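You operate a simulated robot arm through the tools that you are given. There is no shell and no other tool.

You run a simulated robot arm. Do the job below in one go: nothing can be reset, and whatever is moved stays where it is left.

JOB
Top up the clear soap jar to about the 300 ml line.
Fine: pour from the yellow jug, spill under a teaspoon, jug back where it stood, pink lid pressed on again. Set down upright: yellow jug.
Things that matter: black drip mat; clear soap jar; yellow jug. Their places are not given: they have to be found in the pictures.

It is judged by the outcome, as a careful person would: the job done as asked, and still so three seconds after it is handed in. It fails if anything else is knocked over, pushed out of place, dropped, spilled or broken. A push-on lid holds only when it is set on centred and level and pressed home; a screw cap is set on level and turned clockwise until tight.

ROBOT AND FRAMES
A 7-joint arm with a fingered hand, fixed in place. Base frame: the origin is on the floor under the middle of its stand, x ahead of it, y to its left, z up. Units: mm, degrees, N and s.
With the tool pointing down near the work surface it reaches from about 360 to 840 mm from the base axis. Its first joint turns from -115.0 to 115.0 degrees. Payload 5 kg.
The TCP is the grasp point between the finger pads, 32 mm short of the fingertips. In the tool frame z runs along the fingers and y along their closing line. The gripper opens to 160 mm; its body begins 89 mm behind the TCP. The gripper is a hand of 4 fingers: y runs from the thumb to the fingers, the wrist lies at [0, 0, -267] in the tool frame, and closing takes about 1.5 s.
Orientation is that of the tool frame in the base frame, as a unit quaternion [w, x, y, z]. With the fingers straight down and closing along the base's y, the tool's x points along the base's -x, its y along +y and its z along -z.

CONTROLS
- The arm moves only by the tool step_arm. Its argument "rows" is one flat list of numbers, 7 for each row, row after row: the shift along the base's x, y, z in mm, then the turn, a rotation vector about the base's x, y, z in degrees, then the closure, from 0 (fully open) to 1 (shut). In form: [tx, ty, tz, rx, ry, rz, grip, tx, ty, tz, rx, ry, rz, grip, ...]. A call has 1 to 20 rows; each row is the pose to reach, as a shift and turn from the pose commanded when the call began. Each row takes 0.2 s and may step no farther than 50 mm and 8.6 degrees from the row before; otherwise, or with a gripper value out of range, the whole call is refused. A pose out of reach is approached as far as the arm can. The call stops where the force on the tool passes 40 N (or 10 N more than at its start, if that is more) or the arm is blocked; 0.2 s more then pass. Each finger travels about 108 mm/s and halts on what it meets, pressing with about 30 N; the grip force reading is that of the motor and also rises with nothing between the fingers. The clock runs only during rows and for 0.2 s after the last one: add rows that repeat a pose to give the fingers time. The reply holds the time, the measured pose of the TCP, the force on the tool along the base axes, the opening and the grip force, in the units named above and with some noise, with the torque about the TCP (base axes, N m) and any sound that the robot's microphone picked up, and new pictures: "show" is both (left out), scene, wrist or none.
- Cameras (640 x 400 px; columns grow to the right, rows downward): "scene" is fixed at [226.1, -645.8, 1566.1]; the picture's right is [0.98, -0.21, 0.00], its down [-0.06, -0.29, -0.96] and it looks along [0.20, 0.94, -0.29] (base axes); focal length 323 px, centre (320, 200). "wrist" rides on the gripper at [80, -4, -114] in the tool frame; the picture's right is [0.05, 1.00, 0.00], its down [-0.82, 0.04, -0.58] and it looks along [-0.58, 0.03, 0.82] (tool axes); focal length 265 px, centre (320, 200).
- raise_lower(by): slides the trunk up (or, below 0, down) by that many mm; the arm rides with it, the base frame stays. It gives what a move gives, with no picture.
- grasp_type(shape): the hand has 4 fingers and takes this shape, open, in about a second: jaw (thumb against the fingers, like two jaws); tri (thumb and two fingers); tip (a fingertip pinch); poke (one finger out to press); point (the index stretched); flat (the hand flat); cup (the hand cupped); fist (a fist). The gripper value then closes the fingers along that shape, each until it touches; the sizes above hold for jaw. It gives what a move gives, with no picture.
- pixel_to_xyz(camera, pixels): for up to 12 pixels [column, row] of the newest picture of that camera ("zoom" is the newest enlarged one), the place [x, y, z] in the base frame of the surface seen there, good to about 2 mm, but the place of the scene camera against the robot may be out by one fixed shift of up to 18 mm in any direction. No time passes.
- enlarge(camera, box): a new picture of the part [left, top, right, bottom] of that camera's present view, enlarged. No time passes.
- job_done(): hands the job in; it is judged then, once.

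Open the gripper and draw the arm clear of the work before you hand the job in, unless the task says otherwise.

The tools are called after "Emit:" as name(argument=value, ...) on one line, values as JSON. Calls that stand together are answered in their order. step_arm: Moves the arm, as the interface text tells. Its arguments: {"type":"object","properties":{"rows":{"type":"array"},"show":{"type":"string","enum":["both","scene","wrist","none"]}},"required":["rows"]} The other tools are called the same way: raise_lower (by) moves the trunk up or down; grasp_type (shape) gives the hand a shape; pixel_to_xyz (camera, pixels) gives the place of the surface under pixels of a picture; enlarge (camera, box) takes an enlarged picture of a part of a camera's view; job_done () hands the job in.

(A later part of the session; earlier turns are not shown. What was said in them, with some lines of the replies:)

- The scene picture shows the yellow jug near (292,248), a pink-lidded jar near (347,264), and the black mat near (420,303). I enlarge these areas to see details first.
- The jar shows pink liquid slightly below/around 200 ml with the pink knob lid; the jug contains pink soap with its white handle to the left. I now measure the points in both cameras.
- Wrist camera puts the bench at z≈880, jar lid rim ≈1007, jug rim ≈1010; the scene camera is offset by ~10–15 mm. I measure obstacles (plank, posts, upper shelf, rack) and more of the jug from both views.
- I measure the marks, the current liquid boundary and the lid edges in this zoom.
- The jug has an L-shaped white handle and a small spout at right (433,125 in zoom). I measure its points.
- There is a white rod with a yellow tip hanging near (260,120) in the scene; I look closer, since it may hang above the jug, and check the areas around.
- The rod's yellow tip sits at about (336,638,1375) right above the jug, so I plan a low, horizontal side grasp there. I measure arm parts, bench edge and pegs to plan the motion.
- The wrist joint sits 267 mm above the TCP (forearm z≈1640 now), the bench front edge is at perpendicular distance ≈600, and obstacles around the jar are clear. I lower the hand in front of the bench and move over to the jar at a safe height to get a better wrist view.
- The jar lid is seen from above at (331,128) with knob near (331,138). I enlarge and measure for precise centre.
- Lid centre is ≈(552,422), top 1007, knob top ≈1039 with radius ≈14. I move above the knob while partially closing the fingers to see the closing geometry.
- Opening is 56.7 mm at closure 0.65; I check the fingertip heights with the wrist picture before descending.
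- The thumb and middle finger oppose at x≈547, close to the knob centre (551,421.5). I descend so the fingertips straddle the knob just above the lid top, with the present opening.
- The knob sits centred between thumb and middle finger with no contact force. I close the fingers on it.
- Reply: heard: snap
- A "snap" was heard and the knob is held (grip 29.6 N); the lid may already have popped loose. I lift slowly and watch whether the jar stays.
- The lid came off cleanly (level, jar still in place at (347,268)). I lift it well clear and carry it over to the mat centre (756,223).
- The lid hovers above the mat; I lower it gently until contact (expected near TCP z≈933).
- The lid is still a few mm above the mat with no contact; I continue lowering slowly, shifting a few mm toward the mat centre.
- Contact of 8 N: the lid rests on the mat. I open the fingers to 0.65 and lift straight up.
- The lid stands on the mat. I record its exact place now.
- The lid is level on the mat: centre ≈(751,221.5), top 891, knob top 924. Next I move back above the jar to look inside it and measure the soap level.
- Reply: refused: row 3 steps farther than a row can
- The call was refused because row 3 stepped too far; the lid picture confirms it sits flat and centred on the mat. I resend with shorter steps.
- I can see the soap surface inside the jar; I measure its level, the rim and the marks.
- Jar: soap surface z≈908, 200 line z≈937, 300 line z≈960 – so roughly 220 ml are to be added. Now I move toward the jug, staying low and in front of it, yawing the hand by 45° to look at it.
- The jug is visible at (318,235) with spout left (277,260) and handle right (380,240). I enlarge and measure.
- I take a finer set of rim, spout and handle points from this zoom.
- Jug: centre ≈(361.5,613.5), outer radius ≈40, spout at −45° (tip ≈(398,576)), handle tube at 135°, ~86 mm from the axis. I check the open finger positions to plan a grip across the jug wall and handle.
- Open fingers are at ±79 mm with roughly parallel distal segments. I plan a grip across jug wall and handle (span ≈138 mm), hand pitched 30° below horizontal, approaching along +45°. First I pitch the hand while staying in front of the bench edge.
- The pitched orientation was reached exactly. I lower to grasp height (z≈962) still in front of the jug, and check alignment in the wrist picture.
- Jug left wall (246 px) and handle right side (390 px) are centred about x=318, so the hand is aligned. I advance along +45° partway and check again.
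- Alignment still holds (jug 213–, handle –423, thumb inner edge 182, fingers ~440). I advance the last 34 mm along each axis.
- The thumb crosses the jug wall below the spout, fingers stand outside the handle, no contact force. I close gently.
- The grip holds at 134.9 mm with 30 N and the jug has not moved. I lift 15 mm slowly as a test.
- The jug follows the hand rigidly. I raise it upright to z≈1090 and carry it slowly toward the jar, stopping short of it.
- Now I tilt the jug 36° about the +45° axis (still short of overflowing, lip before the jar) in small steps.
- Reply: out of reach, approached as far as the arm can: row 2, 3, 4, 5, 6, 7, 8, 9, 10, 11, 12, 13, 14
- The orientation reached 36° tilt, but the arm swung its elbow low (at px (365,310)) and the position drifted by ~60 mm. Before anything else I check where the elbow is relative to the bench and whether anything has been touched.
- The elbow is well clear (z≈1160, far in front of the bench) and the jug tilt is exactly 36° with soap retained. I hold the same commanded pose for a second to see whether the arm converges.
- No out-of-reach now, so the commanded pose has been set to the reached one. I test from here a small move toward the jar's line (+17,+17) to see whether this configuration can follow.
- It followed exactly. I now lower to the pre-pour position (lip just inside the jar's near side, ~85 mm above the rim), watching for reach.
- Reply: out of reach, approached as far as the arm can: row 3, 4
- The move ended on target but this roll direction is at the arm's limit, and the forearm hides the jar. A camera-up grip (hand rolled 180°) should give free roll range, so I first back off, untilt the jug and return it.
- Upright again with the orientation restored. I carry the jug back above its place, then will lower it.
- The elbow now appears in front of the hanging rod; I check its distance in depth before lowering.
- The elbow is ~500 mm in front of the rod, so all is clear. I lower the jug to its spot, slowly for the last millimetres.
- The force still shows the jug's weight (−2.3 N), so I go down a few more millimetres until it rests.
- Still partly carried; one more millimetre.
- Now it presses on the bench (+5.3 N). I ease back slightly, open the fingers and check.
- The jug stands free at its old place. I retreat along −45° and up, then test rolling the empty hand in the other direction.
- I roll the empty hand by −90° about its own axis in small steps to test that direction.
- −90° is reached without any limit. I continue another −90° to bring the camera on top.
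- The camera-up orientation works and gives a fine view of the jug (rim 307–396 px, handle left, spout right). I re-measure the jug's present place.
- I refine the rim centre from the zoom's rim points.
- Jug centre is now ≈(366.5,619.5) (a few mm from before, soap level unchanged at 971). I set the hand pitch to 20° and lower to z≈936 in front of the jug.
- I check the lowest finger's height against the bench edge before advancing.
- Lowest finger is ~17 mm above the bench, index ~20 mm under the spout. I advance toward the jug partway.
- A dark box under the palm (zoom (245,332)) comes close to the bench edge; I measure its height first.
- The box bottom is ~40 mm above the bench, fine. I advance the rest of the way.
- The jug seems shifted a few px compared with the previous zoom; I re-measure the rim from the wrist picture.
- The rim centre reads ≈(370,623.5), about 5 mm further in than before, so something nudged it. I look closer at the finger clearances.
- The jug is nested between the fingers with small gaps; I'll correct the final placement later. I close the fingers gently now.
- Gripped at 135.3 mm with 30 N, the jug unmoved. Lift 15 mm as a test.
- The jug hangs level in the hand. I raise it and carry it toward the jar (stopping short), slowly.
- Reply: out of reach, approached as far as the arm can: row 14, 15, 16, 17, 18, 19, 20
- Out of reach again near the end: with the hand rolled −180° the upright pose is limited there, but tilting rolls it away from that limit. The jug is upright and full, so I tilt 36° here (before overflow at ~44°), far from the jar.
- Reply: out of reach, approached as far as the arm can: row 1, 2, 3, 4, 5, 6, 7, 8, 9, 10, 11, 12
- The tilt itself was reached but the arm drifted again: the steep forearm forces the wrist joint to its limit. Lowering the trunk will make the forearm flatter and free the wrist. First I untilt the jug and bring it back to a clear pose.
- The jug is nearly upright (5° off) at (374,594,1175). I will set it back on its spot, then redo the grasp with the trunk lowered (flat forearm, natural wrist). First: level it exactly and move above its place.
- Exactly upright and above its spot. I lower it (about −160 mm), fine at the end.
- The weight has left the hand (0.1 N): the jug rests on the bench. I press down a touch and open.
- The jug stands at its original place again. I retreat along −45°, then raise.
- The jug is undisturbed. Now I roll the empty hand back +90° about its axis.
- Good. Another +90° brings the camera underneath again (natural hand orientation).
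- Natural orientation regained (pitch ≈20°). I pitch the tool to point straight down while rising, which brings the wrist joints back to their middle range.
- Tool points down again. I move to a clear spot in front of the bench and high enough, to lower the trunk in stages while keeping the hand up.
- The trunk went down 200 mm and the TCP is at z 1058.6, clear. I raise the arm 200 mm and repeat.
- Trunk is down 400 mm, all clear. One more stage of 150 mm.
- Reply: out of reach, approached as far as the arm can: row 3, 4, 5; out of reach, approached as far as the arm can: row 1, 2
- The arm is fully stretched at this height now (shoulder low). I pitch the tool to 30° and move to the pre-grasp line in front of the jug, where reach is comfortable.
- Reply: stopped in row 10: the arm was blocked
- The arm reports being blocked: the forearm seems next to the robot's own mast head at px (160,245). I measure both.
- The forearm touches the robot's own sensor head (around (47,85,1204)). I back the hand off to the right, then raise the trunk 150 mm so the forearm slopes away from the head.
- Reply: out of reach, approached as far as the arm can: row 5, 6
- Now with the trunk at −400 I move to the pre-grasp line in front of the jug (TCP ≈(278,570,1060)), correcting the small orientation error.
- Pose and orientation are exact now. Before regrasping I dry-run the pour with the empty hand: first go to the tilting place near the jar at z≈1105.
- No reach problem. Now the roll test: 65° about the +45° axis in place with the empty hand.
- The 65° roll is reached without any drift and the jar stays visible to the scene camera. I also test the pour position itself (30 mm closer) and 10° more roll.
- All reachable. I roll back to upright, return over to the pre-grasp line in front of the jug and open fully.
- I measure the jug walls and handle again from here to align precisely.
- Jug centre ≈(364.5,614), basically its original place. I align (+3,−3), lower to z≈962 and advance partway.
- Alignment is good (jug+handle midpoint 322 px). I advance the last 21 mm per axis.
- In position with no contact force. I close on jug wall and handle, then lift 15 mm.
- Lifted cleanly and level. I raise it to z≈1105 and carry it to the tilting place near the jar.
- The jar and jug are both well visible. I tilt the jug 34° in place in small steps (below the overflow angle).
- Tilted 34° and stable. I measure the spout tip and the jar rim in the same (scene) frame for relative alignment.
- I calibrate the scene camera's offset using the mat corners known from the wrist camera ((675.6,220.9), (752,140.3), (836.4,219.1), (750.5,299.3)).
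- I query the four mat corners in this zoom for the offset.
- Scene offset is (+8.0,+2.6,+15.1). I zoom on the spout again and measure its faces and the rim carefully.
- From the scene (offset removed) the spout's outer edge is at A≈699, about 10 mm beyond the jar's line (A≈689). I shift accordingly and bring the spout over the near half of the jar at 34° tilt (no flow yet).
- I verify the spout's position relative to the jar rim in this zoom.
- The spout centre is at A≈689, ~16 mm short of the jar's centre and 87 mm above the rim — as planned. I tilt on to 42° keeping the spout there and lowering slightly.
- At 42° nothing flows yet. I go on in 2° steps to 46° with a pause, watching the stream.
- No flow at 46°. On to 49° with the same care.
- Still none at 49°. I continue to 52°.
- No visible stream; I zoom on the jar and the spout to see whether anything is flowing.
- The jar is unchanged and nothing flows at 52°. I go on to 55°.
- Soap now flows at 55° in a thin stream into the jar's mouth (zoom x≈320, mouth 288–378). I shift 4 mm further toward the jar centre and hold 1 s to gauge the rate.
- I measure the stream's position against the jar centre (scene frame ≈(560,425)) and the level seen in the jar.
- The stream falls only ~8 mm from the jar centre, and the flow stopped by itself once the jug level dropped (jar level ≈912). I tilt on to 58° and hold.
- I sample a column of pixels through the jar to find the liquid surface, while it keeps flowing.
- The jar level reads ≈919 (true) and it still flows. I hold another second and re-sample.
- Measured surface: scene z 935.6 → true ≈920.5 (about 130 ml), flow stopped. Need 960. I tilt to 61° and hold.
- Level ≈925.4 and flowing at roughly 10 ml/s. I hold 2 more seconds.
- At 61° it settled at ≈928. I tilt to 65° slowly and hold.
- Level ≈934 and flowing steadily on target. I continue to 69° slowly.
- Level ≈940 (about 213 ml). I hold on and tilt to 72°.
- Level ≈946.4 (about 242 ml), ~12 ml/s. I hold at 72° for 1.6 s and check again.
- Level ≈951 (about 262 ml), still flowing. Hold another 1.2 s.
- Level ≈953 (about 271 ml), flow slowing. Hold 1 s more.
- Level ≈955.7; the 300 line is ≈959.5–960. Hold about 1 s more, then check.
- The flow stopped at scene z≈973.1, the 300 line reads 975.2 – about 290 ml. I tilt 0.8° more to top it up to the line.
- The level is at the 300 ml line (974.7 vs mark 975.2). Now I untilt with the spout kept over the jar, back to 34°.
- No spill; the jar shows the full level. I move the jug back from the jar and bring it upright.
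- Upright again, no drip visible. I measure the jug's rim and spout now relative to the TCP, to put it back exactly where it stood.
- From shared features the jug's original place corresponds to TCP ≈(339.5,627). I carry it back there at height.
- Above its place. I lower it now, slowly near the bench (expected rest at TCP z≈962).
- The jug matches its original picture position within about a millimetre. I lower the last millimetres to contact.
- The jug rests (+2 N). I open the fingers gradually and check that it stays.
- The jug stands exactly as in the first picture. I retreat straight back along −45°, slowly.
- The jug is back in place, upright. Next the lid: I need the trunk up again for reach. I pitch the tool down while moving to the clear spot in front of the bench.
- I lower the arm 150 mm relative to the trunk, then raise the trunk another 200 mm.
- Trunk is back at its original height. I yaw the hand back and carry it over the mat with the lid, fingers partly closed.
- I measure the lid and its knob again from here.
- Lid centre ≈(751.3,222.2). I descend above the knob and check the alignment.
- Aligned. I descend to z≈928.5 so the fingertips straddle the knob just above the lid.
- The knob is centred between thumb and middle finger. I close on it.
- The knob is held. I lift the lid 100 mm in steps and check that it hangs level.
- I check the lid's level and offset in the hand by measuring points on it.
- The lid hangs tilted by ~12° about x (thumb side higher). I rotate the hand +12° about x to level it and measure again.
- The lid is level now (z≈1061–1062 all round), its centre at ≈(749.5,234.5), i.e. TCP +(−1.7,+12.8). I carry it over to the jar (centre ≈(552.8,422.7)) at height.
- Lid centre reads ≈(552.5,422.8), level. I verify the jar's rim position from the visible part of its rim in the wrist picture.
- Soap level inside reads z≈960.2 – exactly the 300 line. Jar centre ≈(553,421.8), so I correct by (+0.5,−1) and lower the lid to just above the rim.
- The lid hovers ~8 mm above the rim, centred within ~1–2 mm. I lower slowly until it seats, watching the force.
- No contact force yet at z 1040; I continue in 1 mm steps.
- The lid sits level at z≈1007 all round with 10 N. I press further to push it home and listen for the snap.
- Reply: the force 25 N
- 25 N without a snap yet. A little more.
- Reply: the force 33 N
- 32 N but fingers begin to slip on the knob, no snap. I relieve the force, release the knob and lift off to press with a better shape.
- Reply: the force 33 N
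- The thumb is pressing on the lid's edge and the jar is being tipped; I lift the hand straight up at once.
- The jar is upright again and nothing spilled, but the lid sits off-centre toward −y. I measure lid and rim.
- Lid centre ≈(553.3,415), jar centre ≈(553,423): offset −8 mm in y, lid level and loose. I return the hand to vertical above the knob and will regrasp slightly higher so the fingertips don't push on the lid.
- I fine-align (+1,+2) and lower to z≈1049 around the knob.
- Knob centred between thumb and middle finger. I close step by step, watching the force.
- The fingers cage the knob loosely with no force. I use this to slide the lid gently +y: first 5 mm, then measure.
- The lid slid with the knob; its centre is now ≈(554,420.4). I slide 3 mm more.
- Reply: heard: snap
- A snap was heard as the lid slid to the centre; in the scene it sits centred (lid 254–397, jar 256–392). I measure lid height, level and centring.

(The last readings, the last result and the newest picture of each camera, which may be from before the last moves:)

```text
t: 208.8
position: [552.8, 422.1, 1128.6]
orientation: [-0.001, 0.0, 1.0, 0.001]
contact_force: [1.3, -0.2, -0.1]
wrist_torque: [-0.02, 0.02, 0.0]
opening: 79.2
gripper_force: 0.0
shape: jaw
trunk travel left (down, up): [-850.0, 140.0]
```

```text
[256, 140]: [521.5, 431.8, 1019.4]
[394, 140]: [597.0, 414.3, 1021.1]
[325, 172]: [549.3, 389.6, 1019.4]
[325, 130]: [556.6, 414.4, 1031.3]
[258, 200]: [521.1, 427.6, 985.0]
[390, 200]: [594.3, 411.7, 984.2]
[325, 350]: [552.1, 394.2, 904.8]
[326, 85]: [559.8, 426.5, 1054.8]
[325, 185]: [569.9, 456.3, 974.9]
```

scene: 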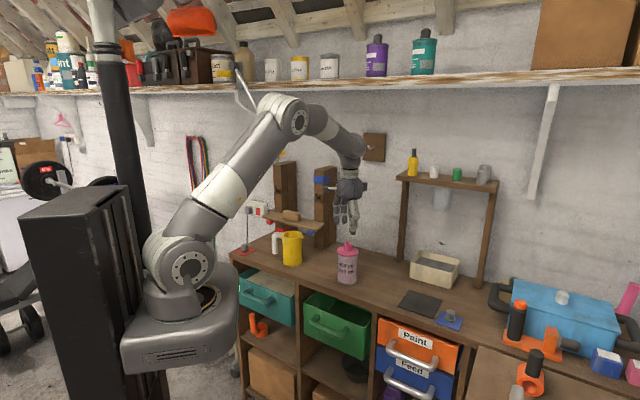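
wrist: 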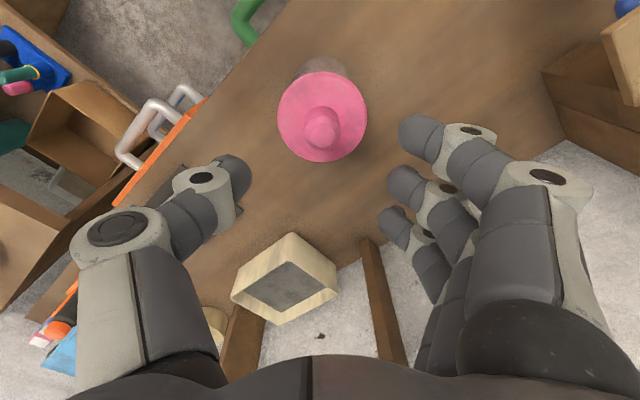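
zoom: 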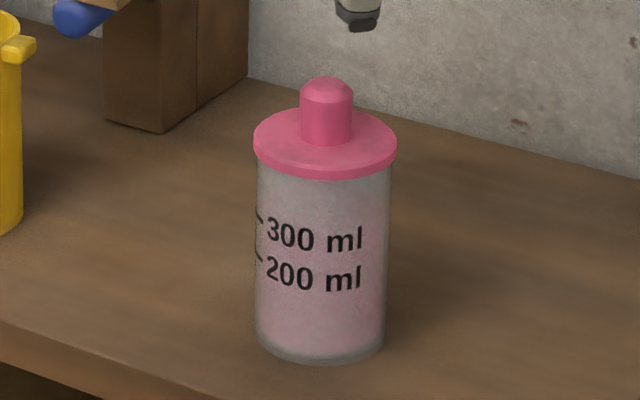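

The lid is centred over the jar (≈(552.5,424.4)) and level (1005–1007). To press it home I shape the hand into a fist above it and look.

Emit:
grasp_type(shape="fist")

Emit:
step_arm(rows=[0, 0, 0, 0, 0, 0, 1, 0, 0, 0, 0, 0, 0, 1, 0, 0, 0, 0, 0, 0, 1, 0, 0, 0, 0, 0, 0, 1, 0, 0, 0, 0, 0, 0, 1])

Emit:
enlarge(camera="scene", box=[310, 170, 400, 290])

```text
t: 209.7
position: [553.2, 422.8, 1129.3]
orientation: [-0.001, -0.001, 1.0, 0.001]
contact_force: [-0.1, -1.0, 0.0]
wrist_torque: [-0.02, 0.03, -0.01]
opening: 0.0
gripper_force: 0.1
shape: fist
trunk travel left (down, up): [-850.0, 140.0]
```

```text
t: 210.9
position: [553.8, 423.3, 1129.2]
orientation: [-0.001, -0.001, 1.0, 0.002]
contact_force: [-0.1, -0.3, 0.0]
wrist_torque: [0.02, 0.02, 0.0]
opening: 0.0
gripper_force: 0.1
shape: fist
trunk travel left (down, up): [-850.0, 140.0]
```

scene: 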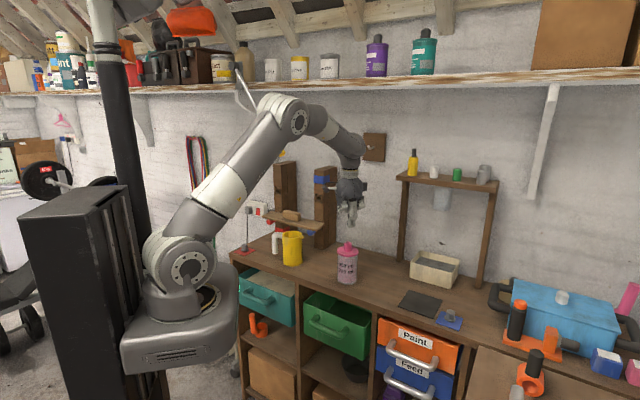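
wrist: 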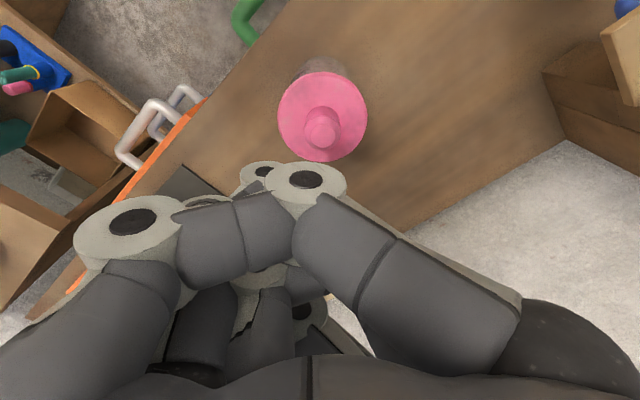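

```text
3.33 times, centred on (355, 230) of scene
```

zoom: 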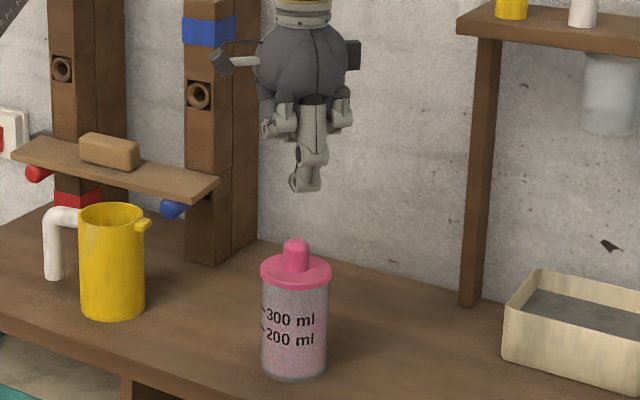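

I measure where the fist's lowest knuckles are relative to the knob (≈(553,424.4,1038)).

Emit:
pixel_to_xyz(camera="wrist", pixels=[[308, 168], [330, 180], [285, 185], [262, 167], [250, 180], [215, 198], [205, 235], [265, 225], [240, 210], [300, 160], [320, 165]])

Emit:
enlarge(camera="scene", box=[325, 175, 375, 235])

Emit:
pixel_to_xyz(camera="zoom", pixels=[[280, 110], [300, 85], [285, 125], [240, 40], [330, 30], [265, 115], [295, 115]])

```text
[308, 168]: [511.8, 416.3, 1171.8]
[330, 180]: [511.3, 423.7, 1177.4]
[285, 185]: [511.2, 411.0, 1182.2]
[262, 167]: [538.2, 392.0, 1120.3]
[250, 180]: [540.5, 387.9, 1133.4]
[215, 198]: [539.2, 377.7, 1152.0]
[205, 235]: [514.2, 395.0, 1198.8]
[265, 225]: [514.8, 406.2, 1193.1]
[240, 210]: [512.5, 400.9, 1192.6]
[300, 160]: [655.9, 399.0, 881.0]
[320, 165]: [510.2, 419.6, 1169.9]
```

```text
6.67 times, centred on (350, 205) of scene
```

zoom: 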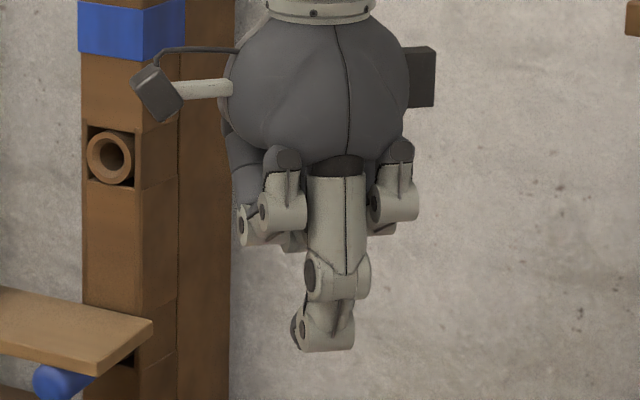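

```text
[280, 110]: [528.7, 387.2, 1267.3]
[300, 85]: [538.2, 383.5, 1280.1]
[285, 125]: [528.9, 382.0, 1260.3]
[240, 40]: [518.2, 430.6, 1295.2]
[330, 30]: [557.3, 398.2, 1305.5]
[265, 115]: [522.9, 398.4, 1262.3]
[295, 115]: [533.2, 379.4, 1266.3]
```

The fist's lowest point is the thumb, off-axis; the "poke" shape (one finger to press) is better suited. I switch to it and look where the tip is.

Emit:
grasp_type(shape="poke")

Emit:
step_arm(rows=[0, 0, 0, 0, 0, 0, 0, 0, 0, 0, 0, 0, 0, 0])

Emit:
enlarge(camera="scene", box=[325, 175, 375, 235])

```text
t: 211.8
position: [553.4, 422.8, 1129.4]
orientation: [-0.001, -0.001, 1.0, 0.001]
contact_force: [-0.4, -0.3, 0.4]
wrist_torque: [-0.01, -0.03, 0.03]
opening: 0.1
gripper_force: 0.0
shape: poke
trunk travel left (down, up): [-850.0, 140.0]
```

```text
t: 212.4
position: [553.8, 422.1, 1129.3]
orientation: [-0.002, -0.001, 1.0, 0.001]
contact_force: [0.4, -0.1, 0.1]
wrist_torque: [-0.01, 0.03, 0.02]
opening: 0.1
gripper_force: 0.1
shape: poke
trunk travel left (down, up): [-850.0, 140.0]
```

scene: 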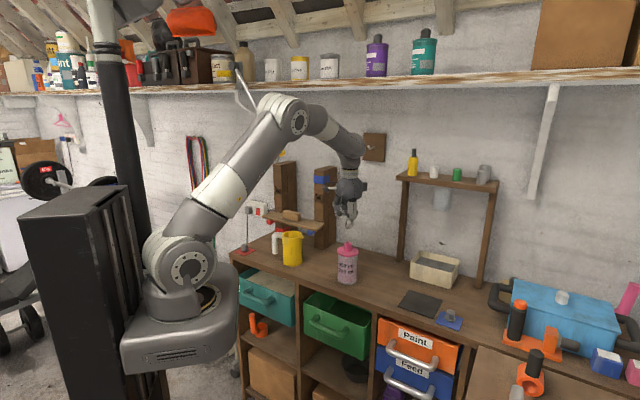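
wrist: 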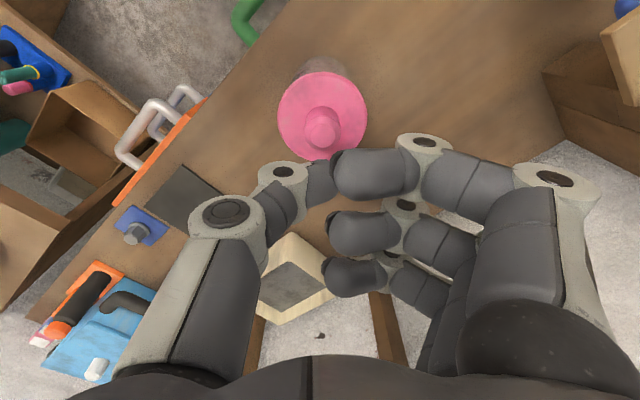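

```text
6.67 times, centred on (350, 205) of scene
```

zoom: 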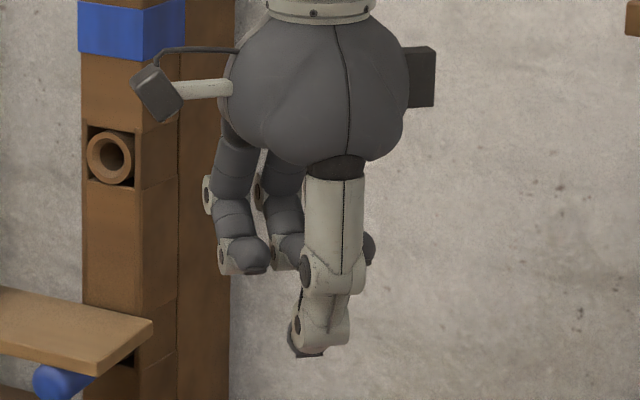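

In this shape the thumb is the one reaching lowest. I check how it looks when closed (value 1).

Emit:
step_arm(rows=[0, 0, 10, 0, 0, 0, 0.5, 0, 0, 20, 0, 0, 0, 1, 0, 0, 20, 0, 0, 0, 1, 0, 0, 20, 0, 0, 0, 1, 0, 0, 20, 0, 0, 0, 1, 0, 0, 20, 0, 0, 0, 1], show="wrist")

Emit:
enlarge(camera="scene", box=[325, 165, 375, 225])

```text
t: 213.8
position: [551.6, 423.9, 1149.0]
orientation: [-0.001, -0.001, 1.0, 0.0]
contact_force: [0.1, 0.8, -0.1]
wrist_torque: [-0.03, 0.05, -0.01]
opening: 0.0
gripper_force: 30.1
shape: jaw
trunk travel left (down, up): [-850.0, 140.0]
```

wrist: 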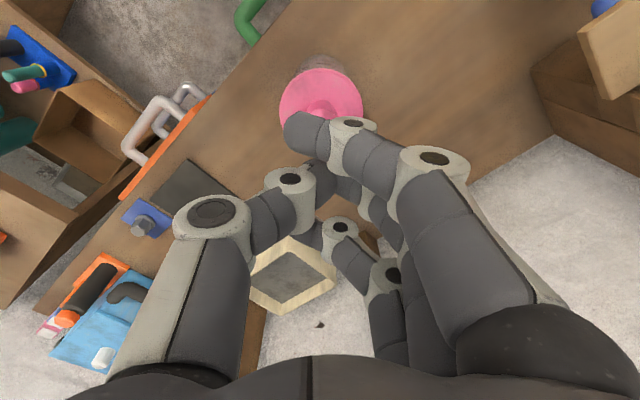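

```text
6.67 times, centred on (350, 195) of scene
```

zoom: 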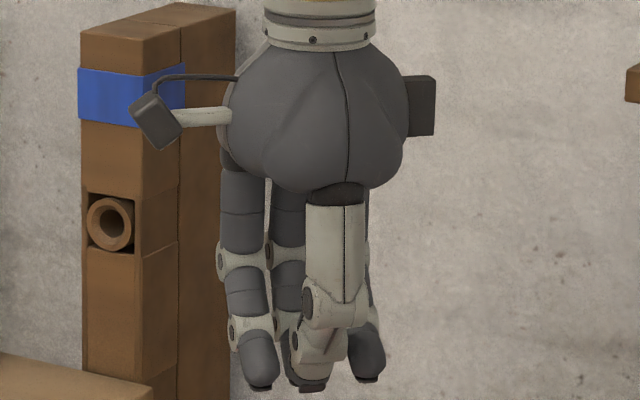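

The hand reverted to a closed jaw: thumb and middle fingertips meet at the centre – usable as a pusher on the knob. I measure the tips' place.

Emit:
pixel_to_xyz(camera="wrist", pixels=[[318, 168], [325, 175], [312, 180], [340, 185], [290, 125], [300, 115], [320, 110], [310, 200]])

Emit:
pixel_to_xyz(camera="zoom", pixels=[[310, 385], [325, 383], [260, 380], [370, 370], [300, 378], [320, 340]])

```text
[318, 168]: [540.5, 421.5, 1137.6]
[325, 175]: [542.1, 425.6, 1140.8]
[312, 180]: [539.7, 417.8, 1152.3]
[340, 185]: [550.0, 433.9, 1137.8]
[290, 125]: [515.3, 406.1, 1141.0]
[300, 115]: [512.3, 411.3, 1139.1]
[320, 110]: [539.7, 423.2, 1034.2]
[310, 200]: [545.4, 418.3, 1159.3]
```

```text
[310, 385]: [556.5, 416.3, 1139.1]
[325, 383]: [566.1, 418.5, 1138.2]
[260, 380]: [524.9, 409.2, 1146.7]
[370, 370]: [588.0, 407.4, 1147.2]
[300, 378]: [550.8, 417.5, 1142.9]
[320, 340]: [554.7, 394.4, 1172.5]
```

Thumb/middle tips meet near (549,423), lowest at z≈1122. I shift +5 in x to centre over the knob and descend to just above it.

Emit:
step_arm(rows=[2.5, 0, -15, 0, 0, 0, 1, 5, 0.5, -35, 0, 0, 0, 1, 5, 0.5, -55, 0, 0, 0, 1, 5, 0.5, -72, 0, 0, 0, 1, 5, 0.5, -76, 0, 0, 0, 1, 5, 0.5, -76, 0, 0, 0, 1], show="wrist")

Emit:
enlarge(camera="scene", box=[322, 215, 372, 275])

```text
t: 215.2
position: [557.3, 422.5, 1072.9]
orientation: [0.0, -0.001, 1.0, 0.001]
contact_force: [0.3, 0.8, 1.9]
wrist_torque: [0.04, 0.0, -0.01]
opening: 0.2
gripper_force: 29.5
shape: jaw
trunk travel left (down, up): [-850.0, 140.0]
```

wrist: 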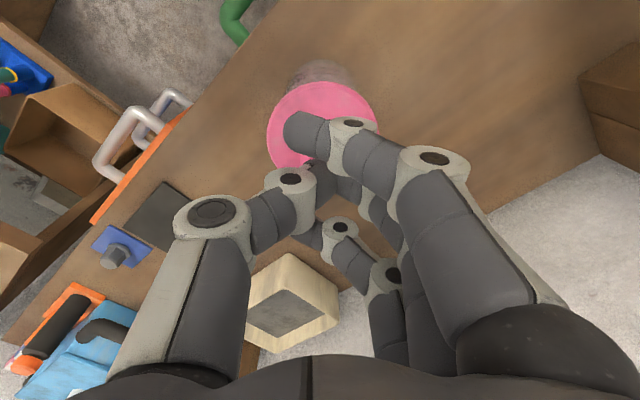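

```text
6.67 times, centred on (347, 245) of scene
```

zoom: 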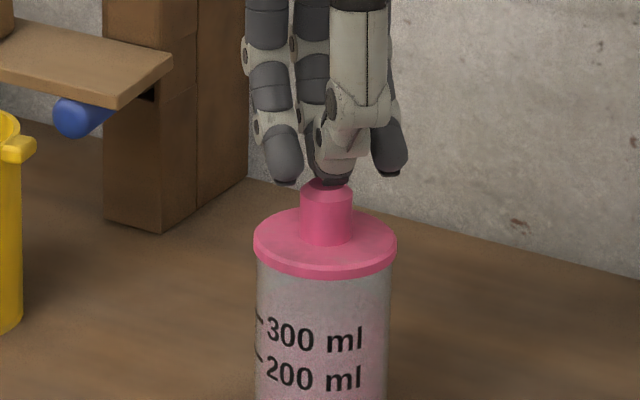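

The fingertips touch the knob top centrally (1.9 N). I press down gradually.

Emit:
step_arm(rows=[0, 0, -1, 0, 0, 0, 1, 0, 0, -2, 0, 0, 0, 1, 0, 0, -3, 0, 0, 0, 1, 0, 0, -3, 0, 0, 0, 1], show="none")

Emit:
enlarge(camera="scene", box=[322, 225, 372, 285])

```text
t: 216.2
position: [556.1, 423.3, 1072.0]
orientation: [0.0, -0.001, 1.0, 0.001]
contact_force: [0.8, 3.7, 11.4]
wrist_torque: [0.31, 0.03, -0.02]
opening: 0.1
gripper_force: 29.8
shape: jaw
trunk travel left (down, up): [-850.0, 140.0]
```

```text
6.67 times, centred on (347, 255) of scene
```

zoom: 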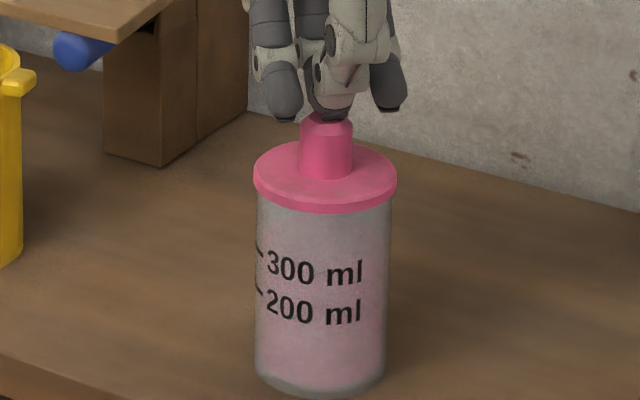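

11 N, stable. I press further to about 25–30 N.

Emit:
step_arm(rows=[0, 0, -1, 0, 0, 0, 1, 0, 0, -2, 0, 0, 0, 1, 0, 0, -3, 0, 0, 0, 1, 0, 0, -4, 0, 0, 0, 1, 0, 0, -4, 0, 0, 0, 1], show="none")

Emit:
enlarge(camera="scene", box=[322, 225, 372, 285])

```text
t: 217.3
position: [556.1, 423.9, 1070.9]
orientation: [0.003, 0.0, 1.0, 0.003]
contact_force: [-3.3, -2.6, 14.0]
wrist_torque: [-0.07, 0.16, -0.01]
opening: 0.0
gripper_force: 30.3
shape: jaw
trunk travel left (down, up): [-850.0, 140.0]
stopped in row 5: the force on the tool passed its limit at 41 N (the readings are from after the stop); the commanded pose is now the measured one
```

```text
6.67 times, centred on (347, 255) of scene
```

zoom: 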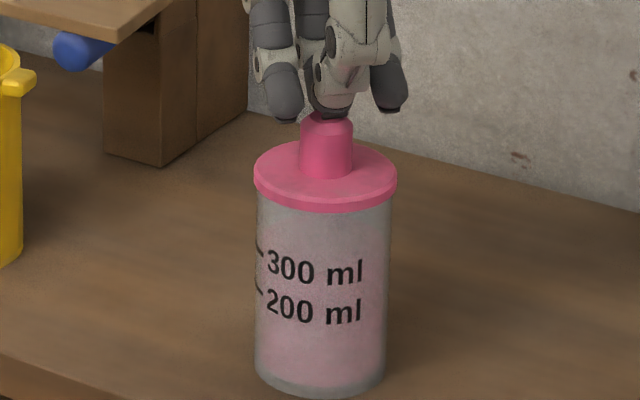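

I pressed up to 41 N on the knob with the lid staying level. Now I lift the hand clear and compare the lid with the very first picture.

Emit:
step_arm(rows=[0, 0, 5, 0, 0, 0, 1, 0, 0, 20, 0, 0, 0, 1, 0, 0, 50, 0, 0, 0, 1, 0, 0, 85, 0, 0, 0, 1, -10, -10, 115, 0, 0, 0, 1, -10, -10, 115, 0, 0, 0, 1])

Emit:
enlarge(camera="scene", box=[327, 236, 367, 290])

Emit:
enlarge(camera="wrist", box=[250, 40, 380, 170])

```text
t: 218.7
position: [549.2, 414.6, 1183.5]
orientation: [0.002, -0.001, 1.0, 0.002]
contact_force: [-0.3, 0.7, 0.3]
wrist_torque: [0.04, 0.0, -0.01]
opening: 0.1
gripper_force: 29.5
shape: jaw
trunk travel left (down, up): [-850.0, 140.0]
```

scene: 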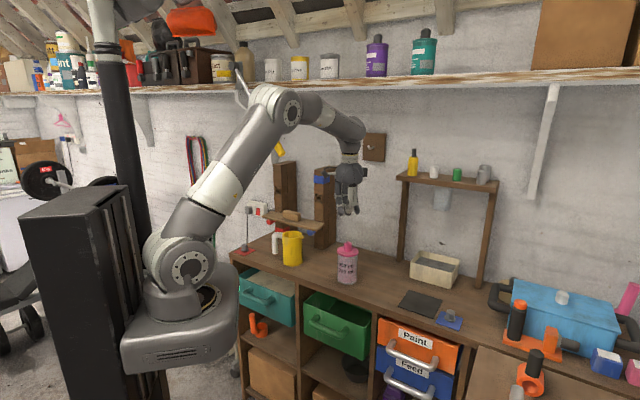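
wrist: 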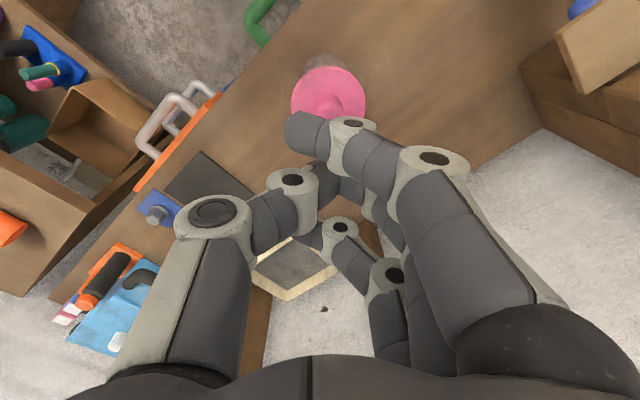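

```text
7.41 times, centred on (347, 263) of scene
```

zoom: 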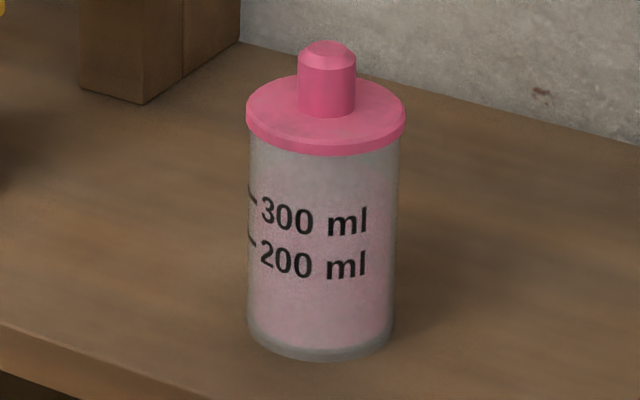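

```text
3.08 times, centred on (315, 105) of wrist
```

zoom: 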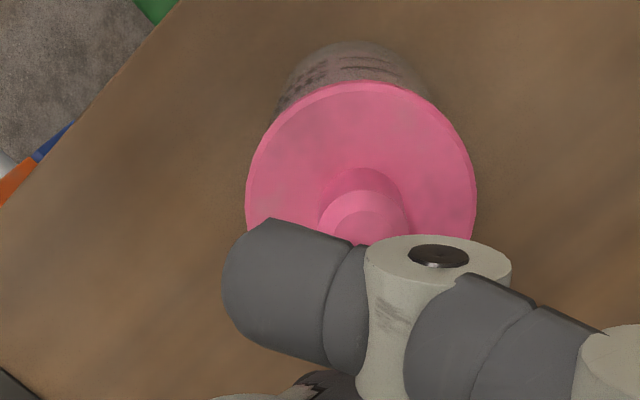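

The lid sits exactly as in the first picture (same offsets to body and marks), level and snapped. I check the jug and the bench once more.

Emit:
enlarge(camera="scene", box=[262, 222, 312, 272])

Emit:
enlarge(camera="scene", box=[230, 200, 470, 340])

```text
8.00 times, centred on (287, 247) of scene
```

zoom: 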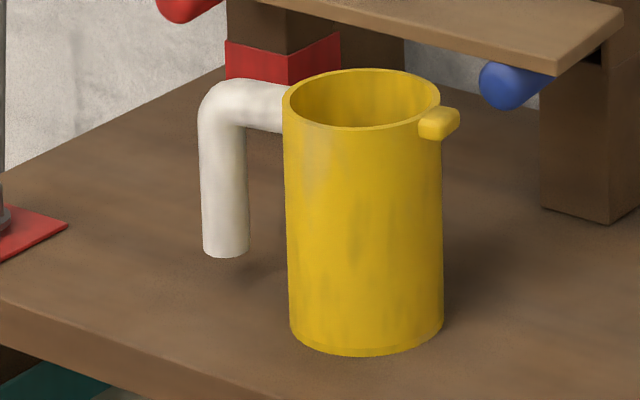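

```text
2.67 times, centred on (350, 270) of scene
```

zoom: 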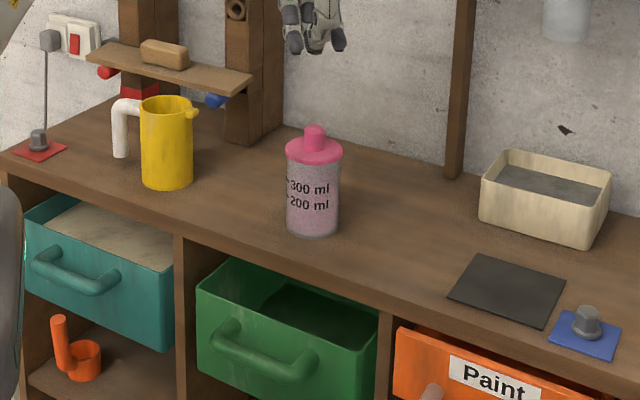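

All is in order: jug upright in place, lid seated, level at 300 ml, no spill visible. I open the hand and draw the arm back to its starting area.

Emit:
step_arm(rows=[-10, -25, 20, 0, 0, 0, 0.8, -22, -55, 40, 0, 0, 0, 0.5, -35, -85, 60, 0, 0, 0, 0.2, -48, -115, 85, 0, 0, 0, 0, -60, -142, 110, 0, 0, 0, 0, -68, -158, 130, 0, 0, 0, 0, -68, -158, 130, 0, 0, 0, 0, -68, -158, 130, 0, 0, 0, 0])

Emit:
enlarge(camera="scene", box=[327, 236, 367, 290])

```text
t: 220.5
position: [477.5, 255.5, 1314.0]
orientation: [0.002, 0.0, 1.0, 0.002]
contact_force: [-0.3, 0.3, 0.5]
wrist_torque: [-0.01, -0.02, -0.02]
opening: 152.1
gripper_force: 0.1
shape: jaw
trunk travel left (down, up): [-850.0, 140.0]
```

scene: 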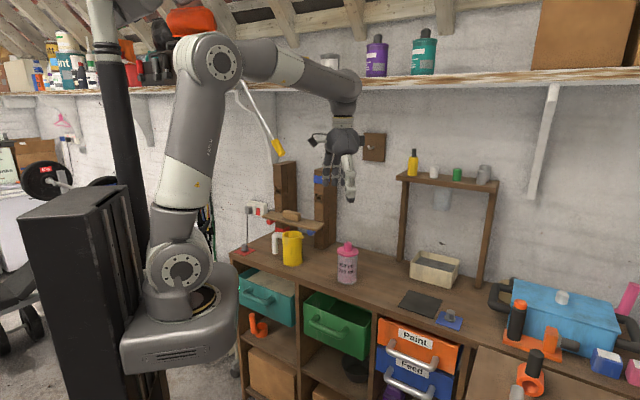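
wrist: 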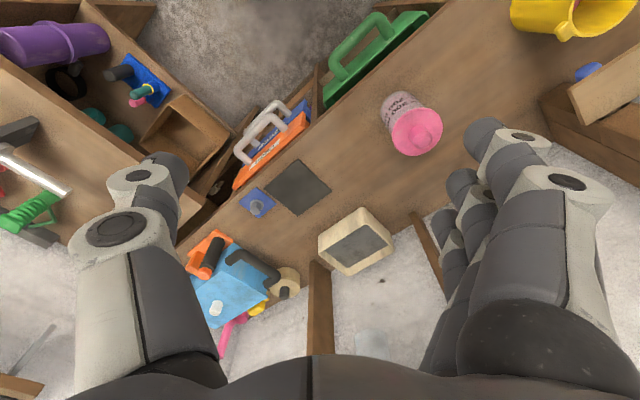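

```text
7.41 times, centred on (347, 263) of scene
```

zoom: 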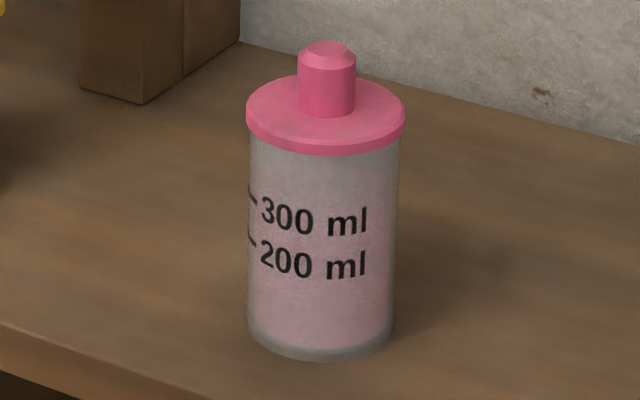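

The arm is clear with the hand open. The jar shows soap at the 300 ml line with the pink lid seated level and centred, and the jug stands upright where it stood. I hand the job in.

Emit:
job_done()

```text
The job is handed in.
```

I topped the soap jar up to the 300 ml line from the yellow jug. The soap surface and the 300 mark measured within about 1 mm of each other. No spill showed in the pictures.

- **Jug:** it stands upright in its original spot, within about a millimetre by the pictures. It is turned roughly 10° from how it first stood.
- **Pink lid:** my first attempt to seat it pushed the lid about 8 mm off-centre and tipped the jar briefly, without spilling. I slid the lid back to centre, where it snapped. Then I pressed on the knob until the 40 N limit stopped the move. It now sits level and at the same height as at the start. I did not pull on it to test the hold.
- **Jar:** it may have moved 1–2 mm during the lid work.
- **Getting there:** the first two jug grips could not reach the pouring angle, so I set the jug down and re-gripped it twice. The trunk was lowered for the pour and is back at its original height.

The drip mat only held the lid while I poured. The hand is open and the arm is clear of the bench.
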